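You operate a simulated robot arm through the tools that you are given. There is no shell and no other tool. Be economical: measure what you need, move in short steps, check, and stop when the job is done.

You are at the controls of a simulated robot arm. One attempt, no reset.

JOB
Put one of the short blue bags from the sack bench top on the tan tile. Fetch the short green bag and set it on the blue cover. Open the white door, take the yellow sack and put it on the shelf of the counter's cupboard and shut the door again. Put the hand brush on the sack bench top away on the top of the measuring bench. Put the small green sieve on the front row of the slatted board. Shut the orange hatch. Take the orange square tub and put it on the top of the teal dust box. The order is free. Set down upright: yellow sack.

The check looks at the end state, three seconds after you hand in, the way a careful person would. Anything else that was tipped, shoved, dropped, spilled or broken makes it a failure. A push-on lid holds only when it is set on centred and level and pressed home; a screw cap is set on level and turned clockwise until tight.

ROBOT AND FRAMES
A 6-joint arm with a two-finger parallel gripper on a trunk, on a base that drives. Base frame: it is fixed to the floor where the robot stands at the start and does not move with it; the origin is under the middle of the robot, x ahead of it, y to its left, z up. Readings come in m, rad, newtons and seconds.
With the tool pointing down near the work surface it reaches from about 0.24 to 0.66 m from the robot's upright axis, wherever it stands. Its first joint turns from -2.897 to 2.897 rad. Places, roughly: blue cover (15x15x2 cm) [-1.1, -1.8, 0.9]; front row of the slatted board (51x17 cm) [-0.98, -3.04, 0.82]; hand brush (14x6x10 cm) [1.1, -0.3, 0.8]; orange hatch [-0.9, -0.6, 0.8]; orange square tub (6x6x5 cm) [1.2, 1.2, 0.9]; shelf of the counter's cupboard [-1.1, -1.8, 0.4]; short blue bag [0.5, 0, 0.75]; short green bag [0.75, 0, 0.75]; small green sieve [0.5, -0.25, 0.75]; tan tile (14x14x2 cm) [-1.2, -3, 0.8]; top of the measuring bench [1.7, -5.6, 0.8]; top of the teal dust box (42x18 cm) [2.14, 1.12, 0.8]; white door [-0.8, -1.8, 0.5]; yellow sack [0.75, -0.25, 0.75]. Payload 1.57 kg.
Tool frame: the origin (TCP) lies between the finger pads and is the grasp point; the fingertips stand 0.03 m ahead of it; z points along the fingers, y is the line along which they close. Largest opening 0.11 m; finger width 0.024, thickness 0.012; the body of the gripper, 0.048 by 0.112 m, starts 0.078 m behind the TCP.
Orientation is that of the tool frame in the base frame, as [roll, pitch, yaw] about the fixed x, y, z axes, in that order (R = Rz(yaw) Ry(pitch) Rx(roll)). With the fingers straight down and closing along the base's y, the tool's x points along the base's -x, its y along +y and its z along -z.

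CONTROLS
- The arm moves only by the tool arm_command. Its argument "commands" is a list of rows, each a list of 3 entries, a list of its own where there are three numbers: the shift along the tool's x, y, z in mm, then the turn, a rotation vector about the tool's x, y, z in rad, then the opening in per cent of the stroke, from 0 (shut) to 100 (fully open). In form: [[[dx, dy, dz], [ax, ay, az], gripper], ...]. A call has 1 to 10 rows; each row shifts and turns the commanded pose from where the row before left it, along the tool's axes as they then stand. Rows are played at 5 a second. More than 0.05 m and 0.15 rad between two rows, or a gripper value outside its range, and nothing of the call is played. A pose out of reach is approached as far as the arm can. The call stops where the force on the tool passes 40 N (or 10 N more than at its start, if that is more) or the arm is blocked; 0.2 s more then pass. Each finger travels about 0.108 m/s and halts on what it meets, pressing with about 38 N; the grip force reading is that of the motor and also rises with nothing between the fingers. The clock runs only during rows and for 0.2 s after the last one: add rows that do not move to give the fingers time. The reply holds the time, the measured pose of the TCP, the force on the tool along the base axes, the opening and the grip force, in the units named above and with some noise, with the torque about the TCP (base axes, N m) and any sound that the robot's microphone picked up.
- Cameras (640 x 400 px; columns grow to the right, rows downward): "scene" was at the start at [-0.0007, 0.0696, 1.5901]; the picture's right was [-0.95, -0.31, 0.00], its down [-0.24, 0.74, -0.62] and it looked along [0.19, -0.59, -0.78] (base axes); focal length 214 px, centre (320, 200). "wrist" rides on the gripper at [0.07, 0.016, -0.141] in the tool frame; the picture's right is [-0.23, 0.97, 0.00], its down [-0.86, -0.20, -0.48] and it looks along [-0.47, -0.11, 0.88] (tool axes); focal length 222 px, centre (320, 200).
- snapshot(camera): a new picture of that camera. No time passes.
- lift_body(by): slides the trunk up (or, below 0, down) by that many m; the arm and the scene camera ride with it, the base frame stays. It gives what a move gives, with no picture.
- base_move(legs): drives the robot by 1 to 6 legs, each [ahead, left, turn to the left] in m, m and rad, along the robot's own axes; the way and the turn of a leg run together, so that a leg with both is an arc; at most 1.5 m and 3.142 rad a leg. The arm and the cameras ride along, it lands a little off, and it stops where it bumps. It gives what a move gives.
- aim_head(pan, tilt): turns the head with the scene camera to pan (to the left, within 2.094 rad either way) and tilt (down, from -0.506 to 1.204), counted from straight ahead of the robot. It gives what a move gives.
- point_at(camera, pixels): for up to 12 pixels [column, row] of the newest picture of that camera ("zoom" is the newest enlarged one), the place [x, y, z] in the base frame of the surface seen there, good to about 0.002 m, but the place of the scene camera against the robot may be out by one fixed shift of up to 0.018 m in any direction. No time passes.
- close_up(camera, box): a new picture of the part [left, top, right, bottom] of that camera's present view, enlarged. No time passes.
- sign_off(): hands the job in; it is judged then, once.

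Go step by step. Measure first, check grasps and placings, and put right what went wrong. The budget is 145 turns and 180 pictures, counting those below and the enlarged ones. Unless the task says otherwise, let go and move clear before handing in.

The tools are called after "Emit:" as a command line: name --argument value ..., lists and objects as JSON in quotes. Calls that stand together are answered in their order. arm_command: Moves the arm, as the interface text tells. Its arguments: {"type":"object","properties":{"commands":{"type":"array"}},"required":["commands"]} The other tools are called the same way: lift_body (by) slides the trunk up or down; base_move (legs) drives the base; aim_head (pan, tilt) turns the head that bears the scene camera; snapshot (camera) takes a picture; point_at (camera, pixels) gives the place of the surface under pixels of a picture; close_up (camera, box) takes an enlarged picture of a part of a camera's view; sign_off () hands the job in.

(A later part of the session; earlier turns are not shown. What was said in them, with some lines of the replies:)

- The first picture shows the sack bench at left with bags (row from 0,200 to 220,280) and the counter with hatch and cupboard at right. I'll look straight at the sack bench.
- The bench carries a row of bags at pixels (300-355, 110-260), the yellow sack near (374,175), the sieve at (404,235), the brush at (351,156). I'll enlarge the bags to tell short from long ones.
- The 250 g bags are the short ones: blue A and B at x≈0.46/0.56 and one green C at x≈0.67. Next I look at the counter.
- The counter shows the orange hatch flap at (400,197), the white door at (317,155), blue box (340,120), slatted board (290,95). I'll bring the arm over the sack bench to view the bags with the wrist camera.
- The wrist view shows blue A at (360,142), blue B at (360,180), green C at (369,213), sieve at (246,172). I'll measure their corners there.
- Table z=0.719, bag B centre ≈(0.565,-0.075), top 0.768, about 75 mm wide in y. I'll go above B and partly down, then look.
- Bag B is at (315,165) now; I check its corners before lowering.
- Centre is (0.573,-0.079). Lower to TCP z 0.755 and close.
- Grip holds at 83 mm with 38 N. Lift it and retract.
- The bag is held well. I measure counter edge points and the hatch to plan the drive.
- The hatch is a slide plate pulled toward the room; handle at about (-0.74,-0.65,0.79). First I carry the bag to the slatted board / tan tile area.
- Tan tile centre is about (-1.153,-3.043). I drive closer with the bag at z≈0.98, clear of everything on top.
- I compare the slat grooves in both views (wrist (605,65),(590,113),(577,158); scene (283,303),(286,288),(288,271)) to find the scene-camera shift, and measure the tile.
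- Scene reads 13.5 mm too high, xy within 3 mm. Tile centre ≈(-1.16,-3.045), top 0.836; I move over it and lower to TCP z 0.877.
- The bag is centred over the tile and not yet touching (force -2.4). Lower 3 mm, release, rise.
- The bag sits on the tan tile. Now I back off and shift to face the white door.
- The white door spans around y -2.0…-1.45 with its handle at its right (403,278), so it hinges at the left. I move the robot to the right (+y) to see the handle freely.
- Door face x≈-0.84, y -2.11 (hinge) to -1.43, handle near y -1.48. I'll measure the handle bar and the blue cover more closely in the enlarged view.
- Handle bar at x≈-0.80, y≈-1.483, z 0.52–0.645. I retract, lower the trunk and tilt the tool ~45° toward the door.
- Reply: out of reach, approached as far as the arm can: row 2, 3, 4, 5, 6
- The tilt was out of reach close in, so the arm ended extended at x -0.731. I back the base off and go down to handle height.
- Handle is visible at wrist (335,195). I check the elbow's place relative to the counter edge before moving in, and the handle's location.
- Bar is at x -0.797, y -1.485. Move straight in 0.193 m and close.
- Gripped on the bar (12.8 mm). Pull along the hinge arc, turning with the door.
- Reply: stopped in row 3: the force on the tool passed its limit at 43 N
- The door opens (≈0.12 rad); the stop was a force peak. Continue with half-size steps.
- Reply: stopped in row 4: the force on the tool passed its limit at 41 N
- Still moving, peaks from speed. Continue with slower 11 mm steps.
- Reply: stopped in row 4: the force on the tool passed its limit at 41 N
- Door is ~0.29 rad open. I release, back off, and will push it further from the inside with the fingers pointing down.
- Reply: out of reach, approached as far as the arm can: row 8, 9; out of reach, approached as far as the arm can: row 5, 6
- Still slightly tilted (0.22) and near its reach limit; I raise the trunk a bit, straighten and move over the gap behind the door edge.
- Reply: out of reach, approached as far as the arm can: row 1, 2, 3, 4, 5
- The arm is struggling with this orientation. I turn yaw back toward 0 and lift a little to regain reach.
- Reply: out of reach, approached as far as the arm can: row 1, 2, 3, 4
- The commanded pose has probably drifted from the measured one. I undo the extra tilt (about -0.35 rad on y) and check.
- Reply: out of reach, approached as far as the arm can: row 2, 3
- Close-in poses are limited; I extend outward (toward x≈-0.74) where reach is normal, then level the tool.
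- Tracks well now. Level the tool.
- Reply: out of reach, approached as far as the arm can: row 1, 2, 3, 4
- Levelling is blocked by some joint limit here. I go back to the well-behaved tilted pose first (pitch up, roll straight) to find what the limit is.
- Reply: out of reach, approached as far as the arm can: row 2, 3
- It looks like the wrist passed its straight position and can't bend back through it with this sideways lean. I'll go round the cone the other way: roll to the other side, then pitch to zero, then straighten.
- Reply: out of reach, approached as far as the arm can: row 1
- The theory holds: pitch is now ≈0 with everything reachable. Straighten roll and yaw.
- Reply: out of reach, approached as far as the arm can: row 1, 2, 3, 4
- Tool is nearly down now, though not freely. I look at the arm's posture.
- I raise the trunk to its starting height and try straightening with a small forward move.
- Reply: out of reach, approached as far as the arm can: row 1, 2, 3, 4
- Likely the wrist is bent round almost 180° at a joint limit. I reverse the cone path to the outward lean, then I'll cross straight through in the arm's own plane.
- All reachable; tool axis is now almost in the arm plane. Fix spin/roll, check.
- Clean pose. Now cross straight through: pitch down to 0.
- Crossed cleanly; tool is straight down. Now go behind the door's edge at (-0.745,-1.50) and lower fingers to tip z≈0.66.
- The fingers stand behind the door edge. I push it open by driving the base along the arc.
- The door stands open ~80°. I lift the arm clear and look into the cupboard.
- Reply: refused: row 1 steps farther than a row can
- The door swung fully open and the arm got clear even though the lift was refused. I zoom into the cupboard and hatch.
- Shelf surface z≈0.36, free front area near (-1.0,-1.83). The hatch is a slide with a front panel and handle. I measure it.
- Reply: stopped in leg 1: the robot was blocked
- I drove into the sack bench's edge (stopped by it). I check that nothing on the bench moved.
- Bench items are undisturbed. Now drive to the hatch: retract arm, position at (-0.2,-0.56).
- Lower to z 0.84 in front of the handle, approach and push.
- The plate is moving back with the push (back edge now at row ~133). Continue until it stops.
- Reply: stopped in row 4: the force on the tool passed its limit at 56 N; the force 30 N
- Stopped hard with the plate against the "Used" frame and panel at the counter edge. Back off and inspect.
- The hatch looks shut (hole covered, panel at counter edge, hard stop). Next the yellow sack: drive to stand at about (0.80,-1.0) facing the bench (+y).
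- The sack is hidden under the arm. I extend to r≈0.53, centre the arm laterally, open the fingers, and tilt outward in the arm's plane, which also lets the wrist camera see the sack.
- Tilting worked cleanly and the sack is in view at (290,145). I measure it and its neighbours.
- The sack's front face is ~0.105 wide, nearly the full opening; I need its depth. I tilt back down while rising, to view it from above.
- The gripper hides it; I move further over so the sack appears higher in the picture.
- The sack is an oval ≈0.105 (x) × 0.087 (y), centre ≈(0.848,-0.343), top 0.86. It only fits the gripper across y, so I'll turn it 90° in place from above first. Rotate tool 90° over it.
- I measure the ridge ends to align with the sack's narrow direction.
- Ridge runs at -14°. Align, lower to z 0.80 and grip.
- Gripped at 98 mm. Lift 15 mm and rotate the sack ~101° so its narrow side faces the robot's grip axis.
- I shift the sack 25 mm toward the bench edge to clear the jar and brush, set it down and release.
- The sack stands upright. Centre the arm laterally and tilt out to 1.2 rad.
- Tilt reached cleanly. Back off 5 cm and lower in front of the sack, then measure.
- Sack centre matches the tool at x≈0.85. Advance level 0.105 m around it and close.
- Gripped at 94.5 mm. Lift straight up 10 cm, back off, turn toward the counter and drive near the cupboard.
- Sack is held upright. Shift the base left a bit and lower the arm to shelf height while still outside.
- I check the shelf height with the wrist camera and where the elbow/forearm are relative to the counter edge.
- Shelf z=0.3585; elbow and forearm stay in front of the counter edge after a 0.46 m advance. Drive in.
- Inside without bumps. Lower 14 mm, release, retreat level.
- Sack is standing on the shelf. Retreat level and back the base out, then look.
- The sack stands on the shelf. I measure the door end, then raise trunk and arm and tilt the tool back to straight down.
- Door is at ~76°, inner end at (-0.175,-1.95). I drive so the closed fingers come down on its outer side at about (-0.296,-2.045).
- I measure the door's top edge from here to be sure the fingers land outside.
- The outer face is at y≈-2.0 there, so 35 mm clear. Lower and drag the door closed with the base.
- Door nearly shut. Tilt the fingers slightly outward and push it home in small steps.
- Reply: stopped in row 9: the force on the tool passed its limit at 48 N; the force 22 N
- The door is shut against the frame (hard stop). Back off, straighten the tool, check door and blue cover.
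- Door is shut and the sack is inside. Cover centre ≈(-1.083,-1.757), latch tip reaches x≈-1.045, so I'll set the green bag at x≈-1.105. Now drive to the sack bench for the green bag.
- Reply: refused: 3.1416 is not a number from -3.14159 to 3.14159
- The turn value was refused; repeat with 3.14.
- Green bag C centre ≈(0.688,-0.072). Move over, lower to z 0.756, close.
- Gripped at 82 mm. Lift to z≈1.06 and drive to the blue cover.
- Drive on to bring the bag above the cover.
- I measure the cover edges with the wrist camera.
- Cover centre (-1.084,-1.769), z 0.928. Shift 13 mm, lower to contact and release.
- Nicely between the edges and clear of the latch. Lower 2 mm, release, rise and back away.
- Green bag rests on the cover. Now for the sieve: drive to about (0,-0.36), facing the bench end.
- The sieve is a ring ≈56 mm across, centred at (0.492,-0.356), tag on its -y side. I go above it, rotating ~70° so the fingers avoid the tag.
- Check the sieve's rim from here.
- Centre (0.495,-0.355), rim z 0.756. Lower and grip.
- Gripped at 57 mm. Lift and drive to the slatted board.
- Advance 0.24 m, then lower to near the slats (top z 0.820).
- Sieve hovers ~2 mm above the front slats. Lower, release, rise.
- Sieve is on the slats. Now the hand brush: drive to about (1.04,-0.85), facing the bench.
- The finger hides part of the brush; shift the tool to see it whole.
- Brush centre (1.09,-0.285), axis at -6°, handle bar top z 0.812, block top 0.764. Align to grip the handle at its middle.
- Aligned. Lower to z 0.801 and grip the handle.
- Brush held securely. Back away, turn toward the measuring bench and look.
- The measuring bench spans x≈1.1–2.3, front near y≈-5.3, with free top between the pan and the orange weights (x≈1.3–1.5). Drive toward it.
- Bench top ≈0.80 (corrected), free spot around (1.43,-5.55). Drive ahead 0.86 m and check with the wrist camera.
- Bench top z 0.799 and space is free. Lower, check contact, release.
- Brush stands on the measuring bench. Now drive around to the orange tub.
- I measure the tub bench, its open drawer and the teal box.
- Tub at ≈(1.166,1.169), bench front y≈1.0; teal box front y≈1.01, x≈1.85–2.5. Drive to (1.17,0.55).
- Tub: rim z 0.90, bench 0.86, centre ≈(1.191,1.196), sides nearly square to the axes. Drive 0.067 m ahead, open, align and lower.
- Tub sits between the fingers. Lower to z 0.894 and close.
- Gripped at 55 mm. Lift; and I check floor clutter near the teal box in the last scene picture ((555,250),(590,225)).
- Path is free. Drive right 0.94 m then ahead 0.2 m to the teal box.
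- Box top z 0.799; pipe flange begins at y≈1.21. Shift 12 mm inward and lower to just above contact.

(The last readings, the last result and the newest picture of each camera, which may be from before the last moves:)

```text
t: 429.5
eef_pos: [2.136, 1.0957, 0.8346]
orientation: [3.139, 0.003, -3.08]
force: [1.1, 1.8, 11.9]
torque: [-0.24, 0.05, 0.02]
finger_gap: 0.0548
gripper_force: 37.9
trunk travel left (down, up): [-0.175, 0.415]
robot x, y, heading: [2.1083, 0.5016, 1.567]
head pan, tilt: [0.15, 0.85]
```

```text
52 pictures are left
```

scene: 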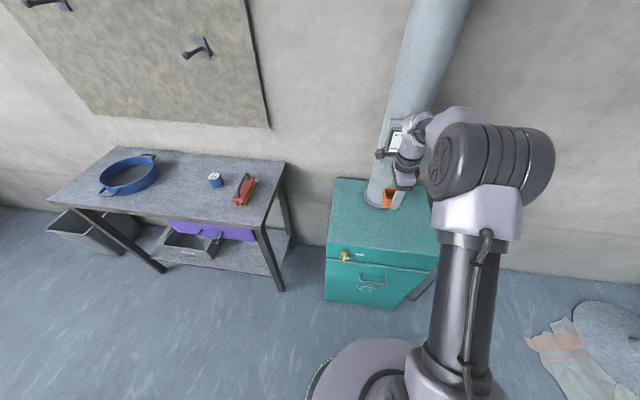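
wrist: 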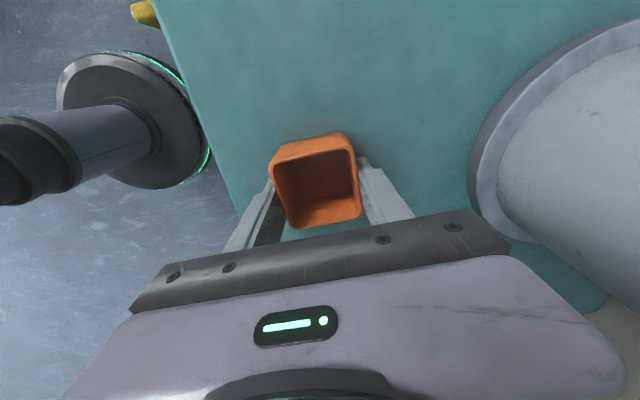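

Contact felt (12 N). Release, rise and back off.

Emit:
arm_command --commands '[[[0, 0, 0], [0, 0, 0], 55], [[0, 0, 0], [0, 0, 0], 70], [[0, 0, 0], [0, 0, 0], 70], [[0, 0, -40], [0, 0, 0], 70], [[0, 0, -45], [0, 0, 0], 70], [[0, 0, -45], [0, 0, 0], 70], [[0, 0, -45], [0, 0, 0], 70]]'

Emit:
base_move --legs '[[-0.15, 0, 0]]'

Emit:
snapshot --camera "scene"

Emit:
close_up --camera "scene" --box '[310, 140, 470, 270]'

```text
t: 431.1
eef_pos: [2.1355, 1.0944, 1.011]
orientation: [3.141, 0.0, -3.081]
force: [0.4, 1.2, 0.7]
torque: [-0.03, 0.0, -0.01]
finger_gap: 0.0769
gripper_force: 0.0
trunk travel left (down, up): [-0.175, 0.415]
robot x, y, heading: [2.1054, 0.4993, 1.562]
head pan, tilt: [0.15, 0.85]
```

```text
t: 432.5
eef_pos: [2.1348, 0.9456, 1.0107]
orientation: [3.137, 0.0, -3.084]
force: [-0.9, -1.0, -0.3]
torque: [-0.02, 0.02, 0.01]
finger_gap: 0.0772
gripper_force: 0.0
trunk travel left (down, up): [-0.175, 0.415]
robot x, y, heading: [2.1069, 0.3512, 1.564]
head pan, tilt: [0.15, 0.85]
```

```text
51 pictures are left
```

scene: 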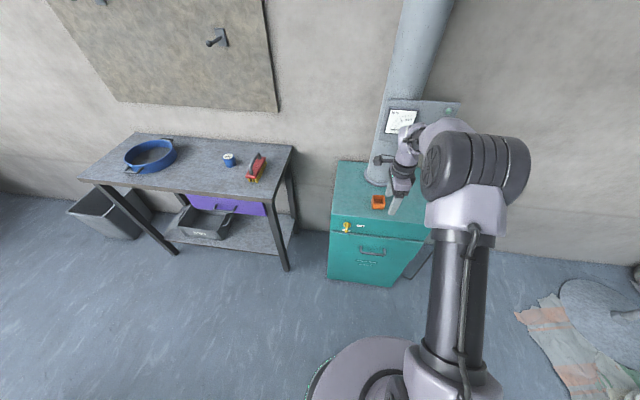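

```text
3.08 times, centred on (390, 205) of scene
```

zoom: 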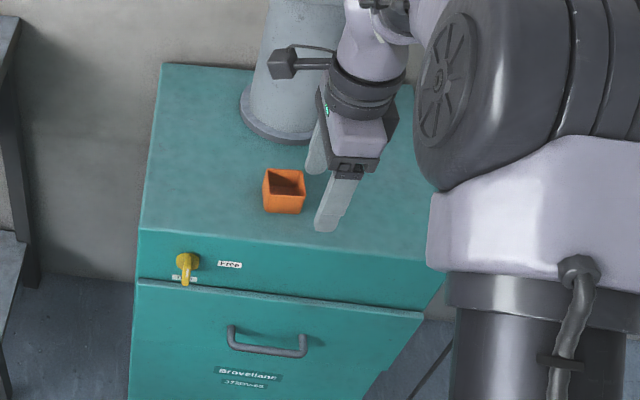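

The tub stands on the teal box. For a final check of hatch, door and slats I drive back and look at the counter.

Emit:
base_move --legs '[[0, 1.05, 0], [0, 1.0, 0], [0, 0, 1.57], [0, 0.9, 0]]'

Emit:
aim_head --pan 0.6 --tilt 0.6

Emit:
snapshot --camera "scene"

Emit:
close_up --camera "scene" --box '[160, 110, 400, 280]'

```text
t: 450.9
eef_pos: [-0.571, -0.4863, 1.0091]
orientation: [-3.14, 0.0, -1.528]
force: [-0.1, 0.2, -0.2]
torque: [0.01, 0.0, 0.0]
finger_gap: 0.077
gripper_force: 0.1
trunk travel left (down, up): [-0.175, 0.415]
robot x, y, heading: [0.0252, -0.5236, 3.123]
head pan, tilt: [0.15, 0.85]
```

```text
t: 451.8
eef_pos: [-0.5714, -0.4851, 1.0101]
orientation: [3.14, -0.002, -1.527]
force: [0.4, -0.3, -0.8]
torque: [-0.01, 0.01, 0.0]
finger_gap: 0.077
gripper_force: 0.1
trunk travel left (down, up): [-0.175, 0.415]
robot x, y, heading: [0.0248, -0.5246, 3.121]
head pan, tilt: [0.6, 0.6]
```

```text
49 pictures are left
```

scene: 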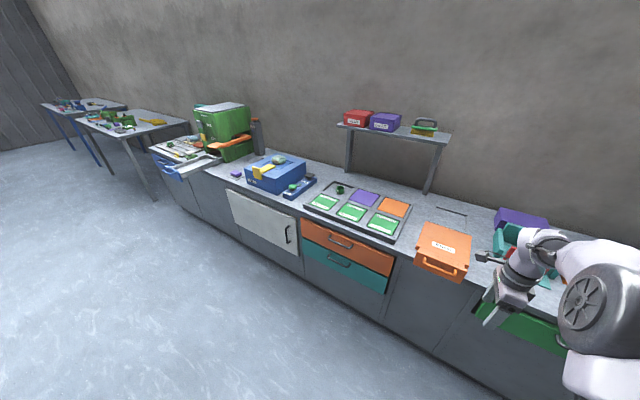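

```text
2.35 times, centred on (280, 195) of scene
```

zoom: 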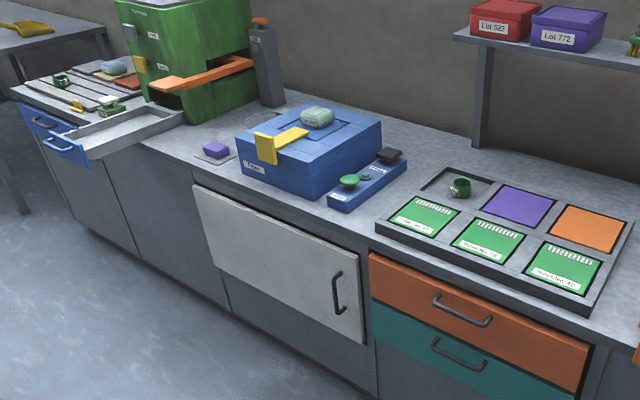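

Bags, sieve and door look right. I check the hatch and the door plane numerically.

Emit:
close_up --camera "scene" --box '[390, 180, 510, 300]'

Emit:
point_at --camera "scene" --pixels '[[295, 222], [280, 235], [235, 200], [300, 268], [260, 215], [440, 225], [465, 235], [420, 265], [440, 272], [270, 242]]'

```text
3.33 times, centred on (450, 240) of scene
```

zoom: 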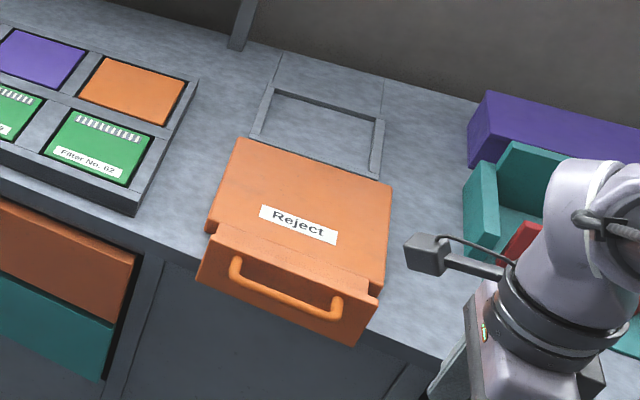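

```text
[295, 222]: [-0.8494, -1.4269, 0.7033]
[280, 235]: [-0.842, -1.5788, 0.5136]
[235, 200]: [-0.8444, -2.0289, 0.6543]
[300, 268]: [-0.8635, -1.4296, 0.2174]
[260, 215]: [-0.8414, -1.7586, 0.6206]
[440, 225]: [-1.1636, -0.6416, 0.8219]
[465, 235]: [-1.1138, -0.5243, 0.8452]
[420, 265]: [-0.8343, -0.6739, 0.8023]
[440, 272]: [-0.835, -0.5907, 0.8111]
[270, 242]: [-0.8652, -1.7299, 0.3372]
```

Door face is back at x -0.842 as at first. The hatch panel is at x≈-0.835; I give it one more push to be sure it's home.

Emit:
base_move --legs '[[0.2, 0.125, 0]]'

Emit:
arm_command --commands '[[[0, -40, 0], [0, 0, 0], 0], [[0, -40, 0], [0, 0, 0], 0], [[0, 0, 45], [0, 0, 0], 0], [[0, 0, 45], [0, 0, 0], 0], [[0, 0, 45], [0, 0, 0], 0], [[0, 0, 32], [0, 0, 0], 0]]'

Emit:
close_up --camera "scene" --box '[300, 130, 560, 320]'

```text
t: 453.5
eef_pos: [-0.7724, -0.6046, 1.0096]
orientation: [3.141, 0.001, -1.53]
force: [0.0, -0.3, 0.0]
torque: [0.01, 0.02, -0.01]
finger_gap: 0.077
gripper_force: 0.1
trunk travel left (down, up): [-0.175, 0.415]
robot x, y, heading: [-0.1766, -0.6434, 3.113]
head pan, tilt: [0.6, 0.6]
```

```text
t: 454.9
eef_pos: [-0.6914, -0.6005, 0.8419]
orientation: [-3.141, 0.0, -1.531]
force: [0.3, -0.2, -0.3]
torque: [0.03, 0.01, -0.04]
finger_gap: 0.0
gripper_force: 21.3
trunk travel left (down, up): [-0.175, 0.415]
robot x, y, heading: [-0.1808, -0.6443, 3.113]
head pan, tilt: [0.6, 0.6]
```

```text
2.11 times, centred on (430, 225) of scene
```

zoom: 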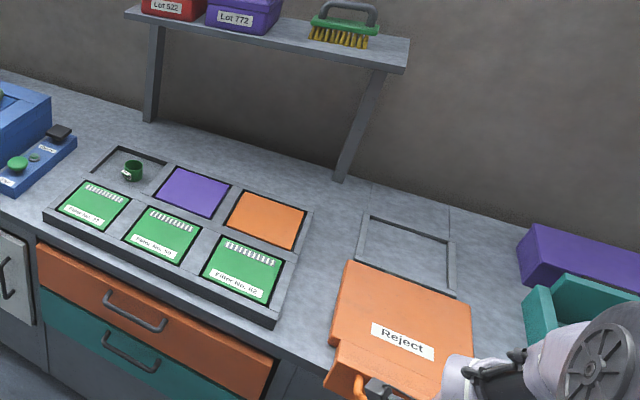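

Now push in small steps on the handle.

Emit:
arm_command --commands '[[[0, 30, 0], [0, 0, 0], 0], [[0, 30, 0], [0, 0, 0], 0], [[0, 10, 0], [0, 0, 0], 0], [[0, 8, 0], [0, 0, 0], 0], [[0, 6, 0], [0, 0, 0], 0], [[0, 6, 0], [0, 0, 0], 0], [[0, 6, 0], [0, 0, 0], 0], [[0, 6, 0], [0, 0, 0], 0]]'

Emit:
close_up --camera "scene" --box '[300, 130, 560, 320]'

```text
t: 456.4
eef_pos: [-0.7763, -0.6023, 0.8434]
orientation: [-3.133, -0.001, -1.535]
force: [18.3, 0.4, 22.2]
torque: [0.27, 0.48, -0.24]
finger_gap: 0.0
gripper_force: 21.6
trunk travel left (down, up): [-0.175, 0.415]
robot x, y, heading: [-0.1786, -0.6447, 3.119]
head pan, tilt: [0.6, 0.6]
stopped in row 7: the force on the tool passed its limit at 46 N (the readings are from after the stop); the commanded pose is now the measured one
```

```text
2.11 times, centred on (430, 225) of scene
```

zoom: 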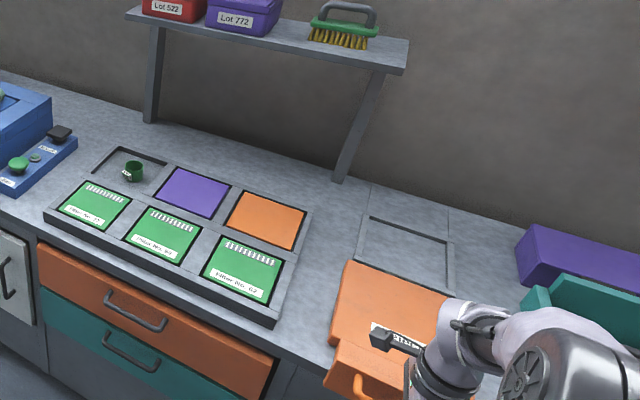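

Same hard stop as before, no movement: the hatch is home. Back off clear.

Emit:
arm_command --commands '[[[0, -30, 0], [0, 0, 0], 0], [[0, -45, 0], [0, 0, 0], 0], [[0, 0, -45], [0, 0, 0], 0], [[0, 0, -45], [0, 0, 0], 0], [[0, 0, -45], [0, 0, 0], 0]]'

Emit:
base_move --legs '[[-0.2, 0, 0]]'

Emit:
aim_head --pan 0.2 --tilt 0.7

Emit:
snapshot --camera "scene"

```text
t: 457.6
eef_pos: [-0.7039, -0.5996, 0.9784]
orientation: [-3.132, -0.001, -1.534]
force: [0.4, -0.7, -0.6]
torque: [0.01, 0.0, -0.02]
finger_gap: 0.0002
gripper_force: 21.2
trunk travel left (down, up): [-0.175, 0.415]
robot x, y, heading: [-0.1777, -0.6448, 3.114]
head pan, tilt: [0.6, 0.6]
```

```text
t: 459.2
eef_pos: [-0.5039, -0.6078, 0.9769]
orientation: [-3.131, -0.003, -1.533]
force: [0.0, 0.1, 0.6]
torque: [0.03, 0.04, -0.02]
finger_gap: 0.0
gripper_force: 21.4
trunk travel left (down, up): [-0.175, 0.415]
robot x, y, heading: [0.0208, -0.6456, 3.118]
head pan, tilt: [0.6, 0.6]
```

```text
t: 460.1
eef_pos: [-0.5059, -0.6067, 0.9771]
orientation: [-3.13, -0.001, -1.535]
force: [-0.4, 0.8, 1.3]
torque: [0.01, 0.01, 0.04]
finger_gap: 0.0002
gripper_force: 21.3
trunk travel left (down, up): [-0.175, 0.415]
robot x, y, heading: [0.0232, -0.6507, 3.111]
head pan, tilt: [0.201, 0.7]
```

```text
44 pictures are left
```

scene: 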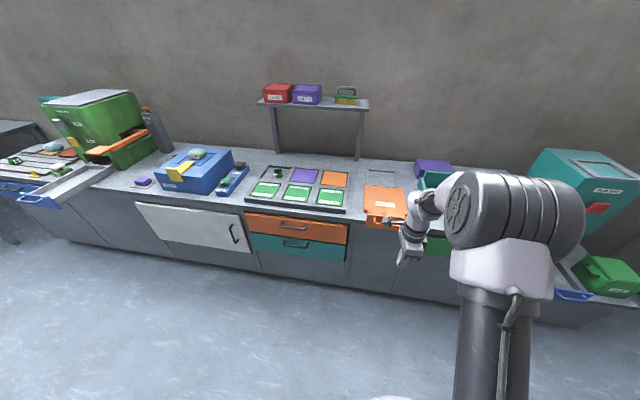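

The last picture shows the door and hatch shut, the green bag on the blue cover and the arm clear, so I hand in.

Emit:
sign_off

```text
The job is handed in.
```

I finished all seven tasks and handed the job in; the result of the check isn't back yet.

- **Blue bag:** one of the short (250 g) blue bags is on the tan tile.
- **Green bag:** the short green bag is on the blue cover, clear of the yellow latch.
- **Yellow sack:** it is on the cupboard shelf, and I last saw it upright before shutting the white door. The door face is back where it was at the start.
- **Hand brush:** it stands on its bristles on the measuring bench.
- **Sieve:** the small green sieve is on the front slats of the slatted board.
- **Orange hatch:** it is slid in against a hard stop. A second push didn't move it.
- **Orange tub:** it is on top of the teal dust box.

The base bumped the edge of the sack bench once while driving; I checked afterwards and nothing on the bench looked disturbed.
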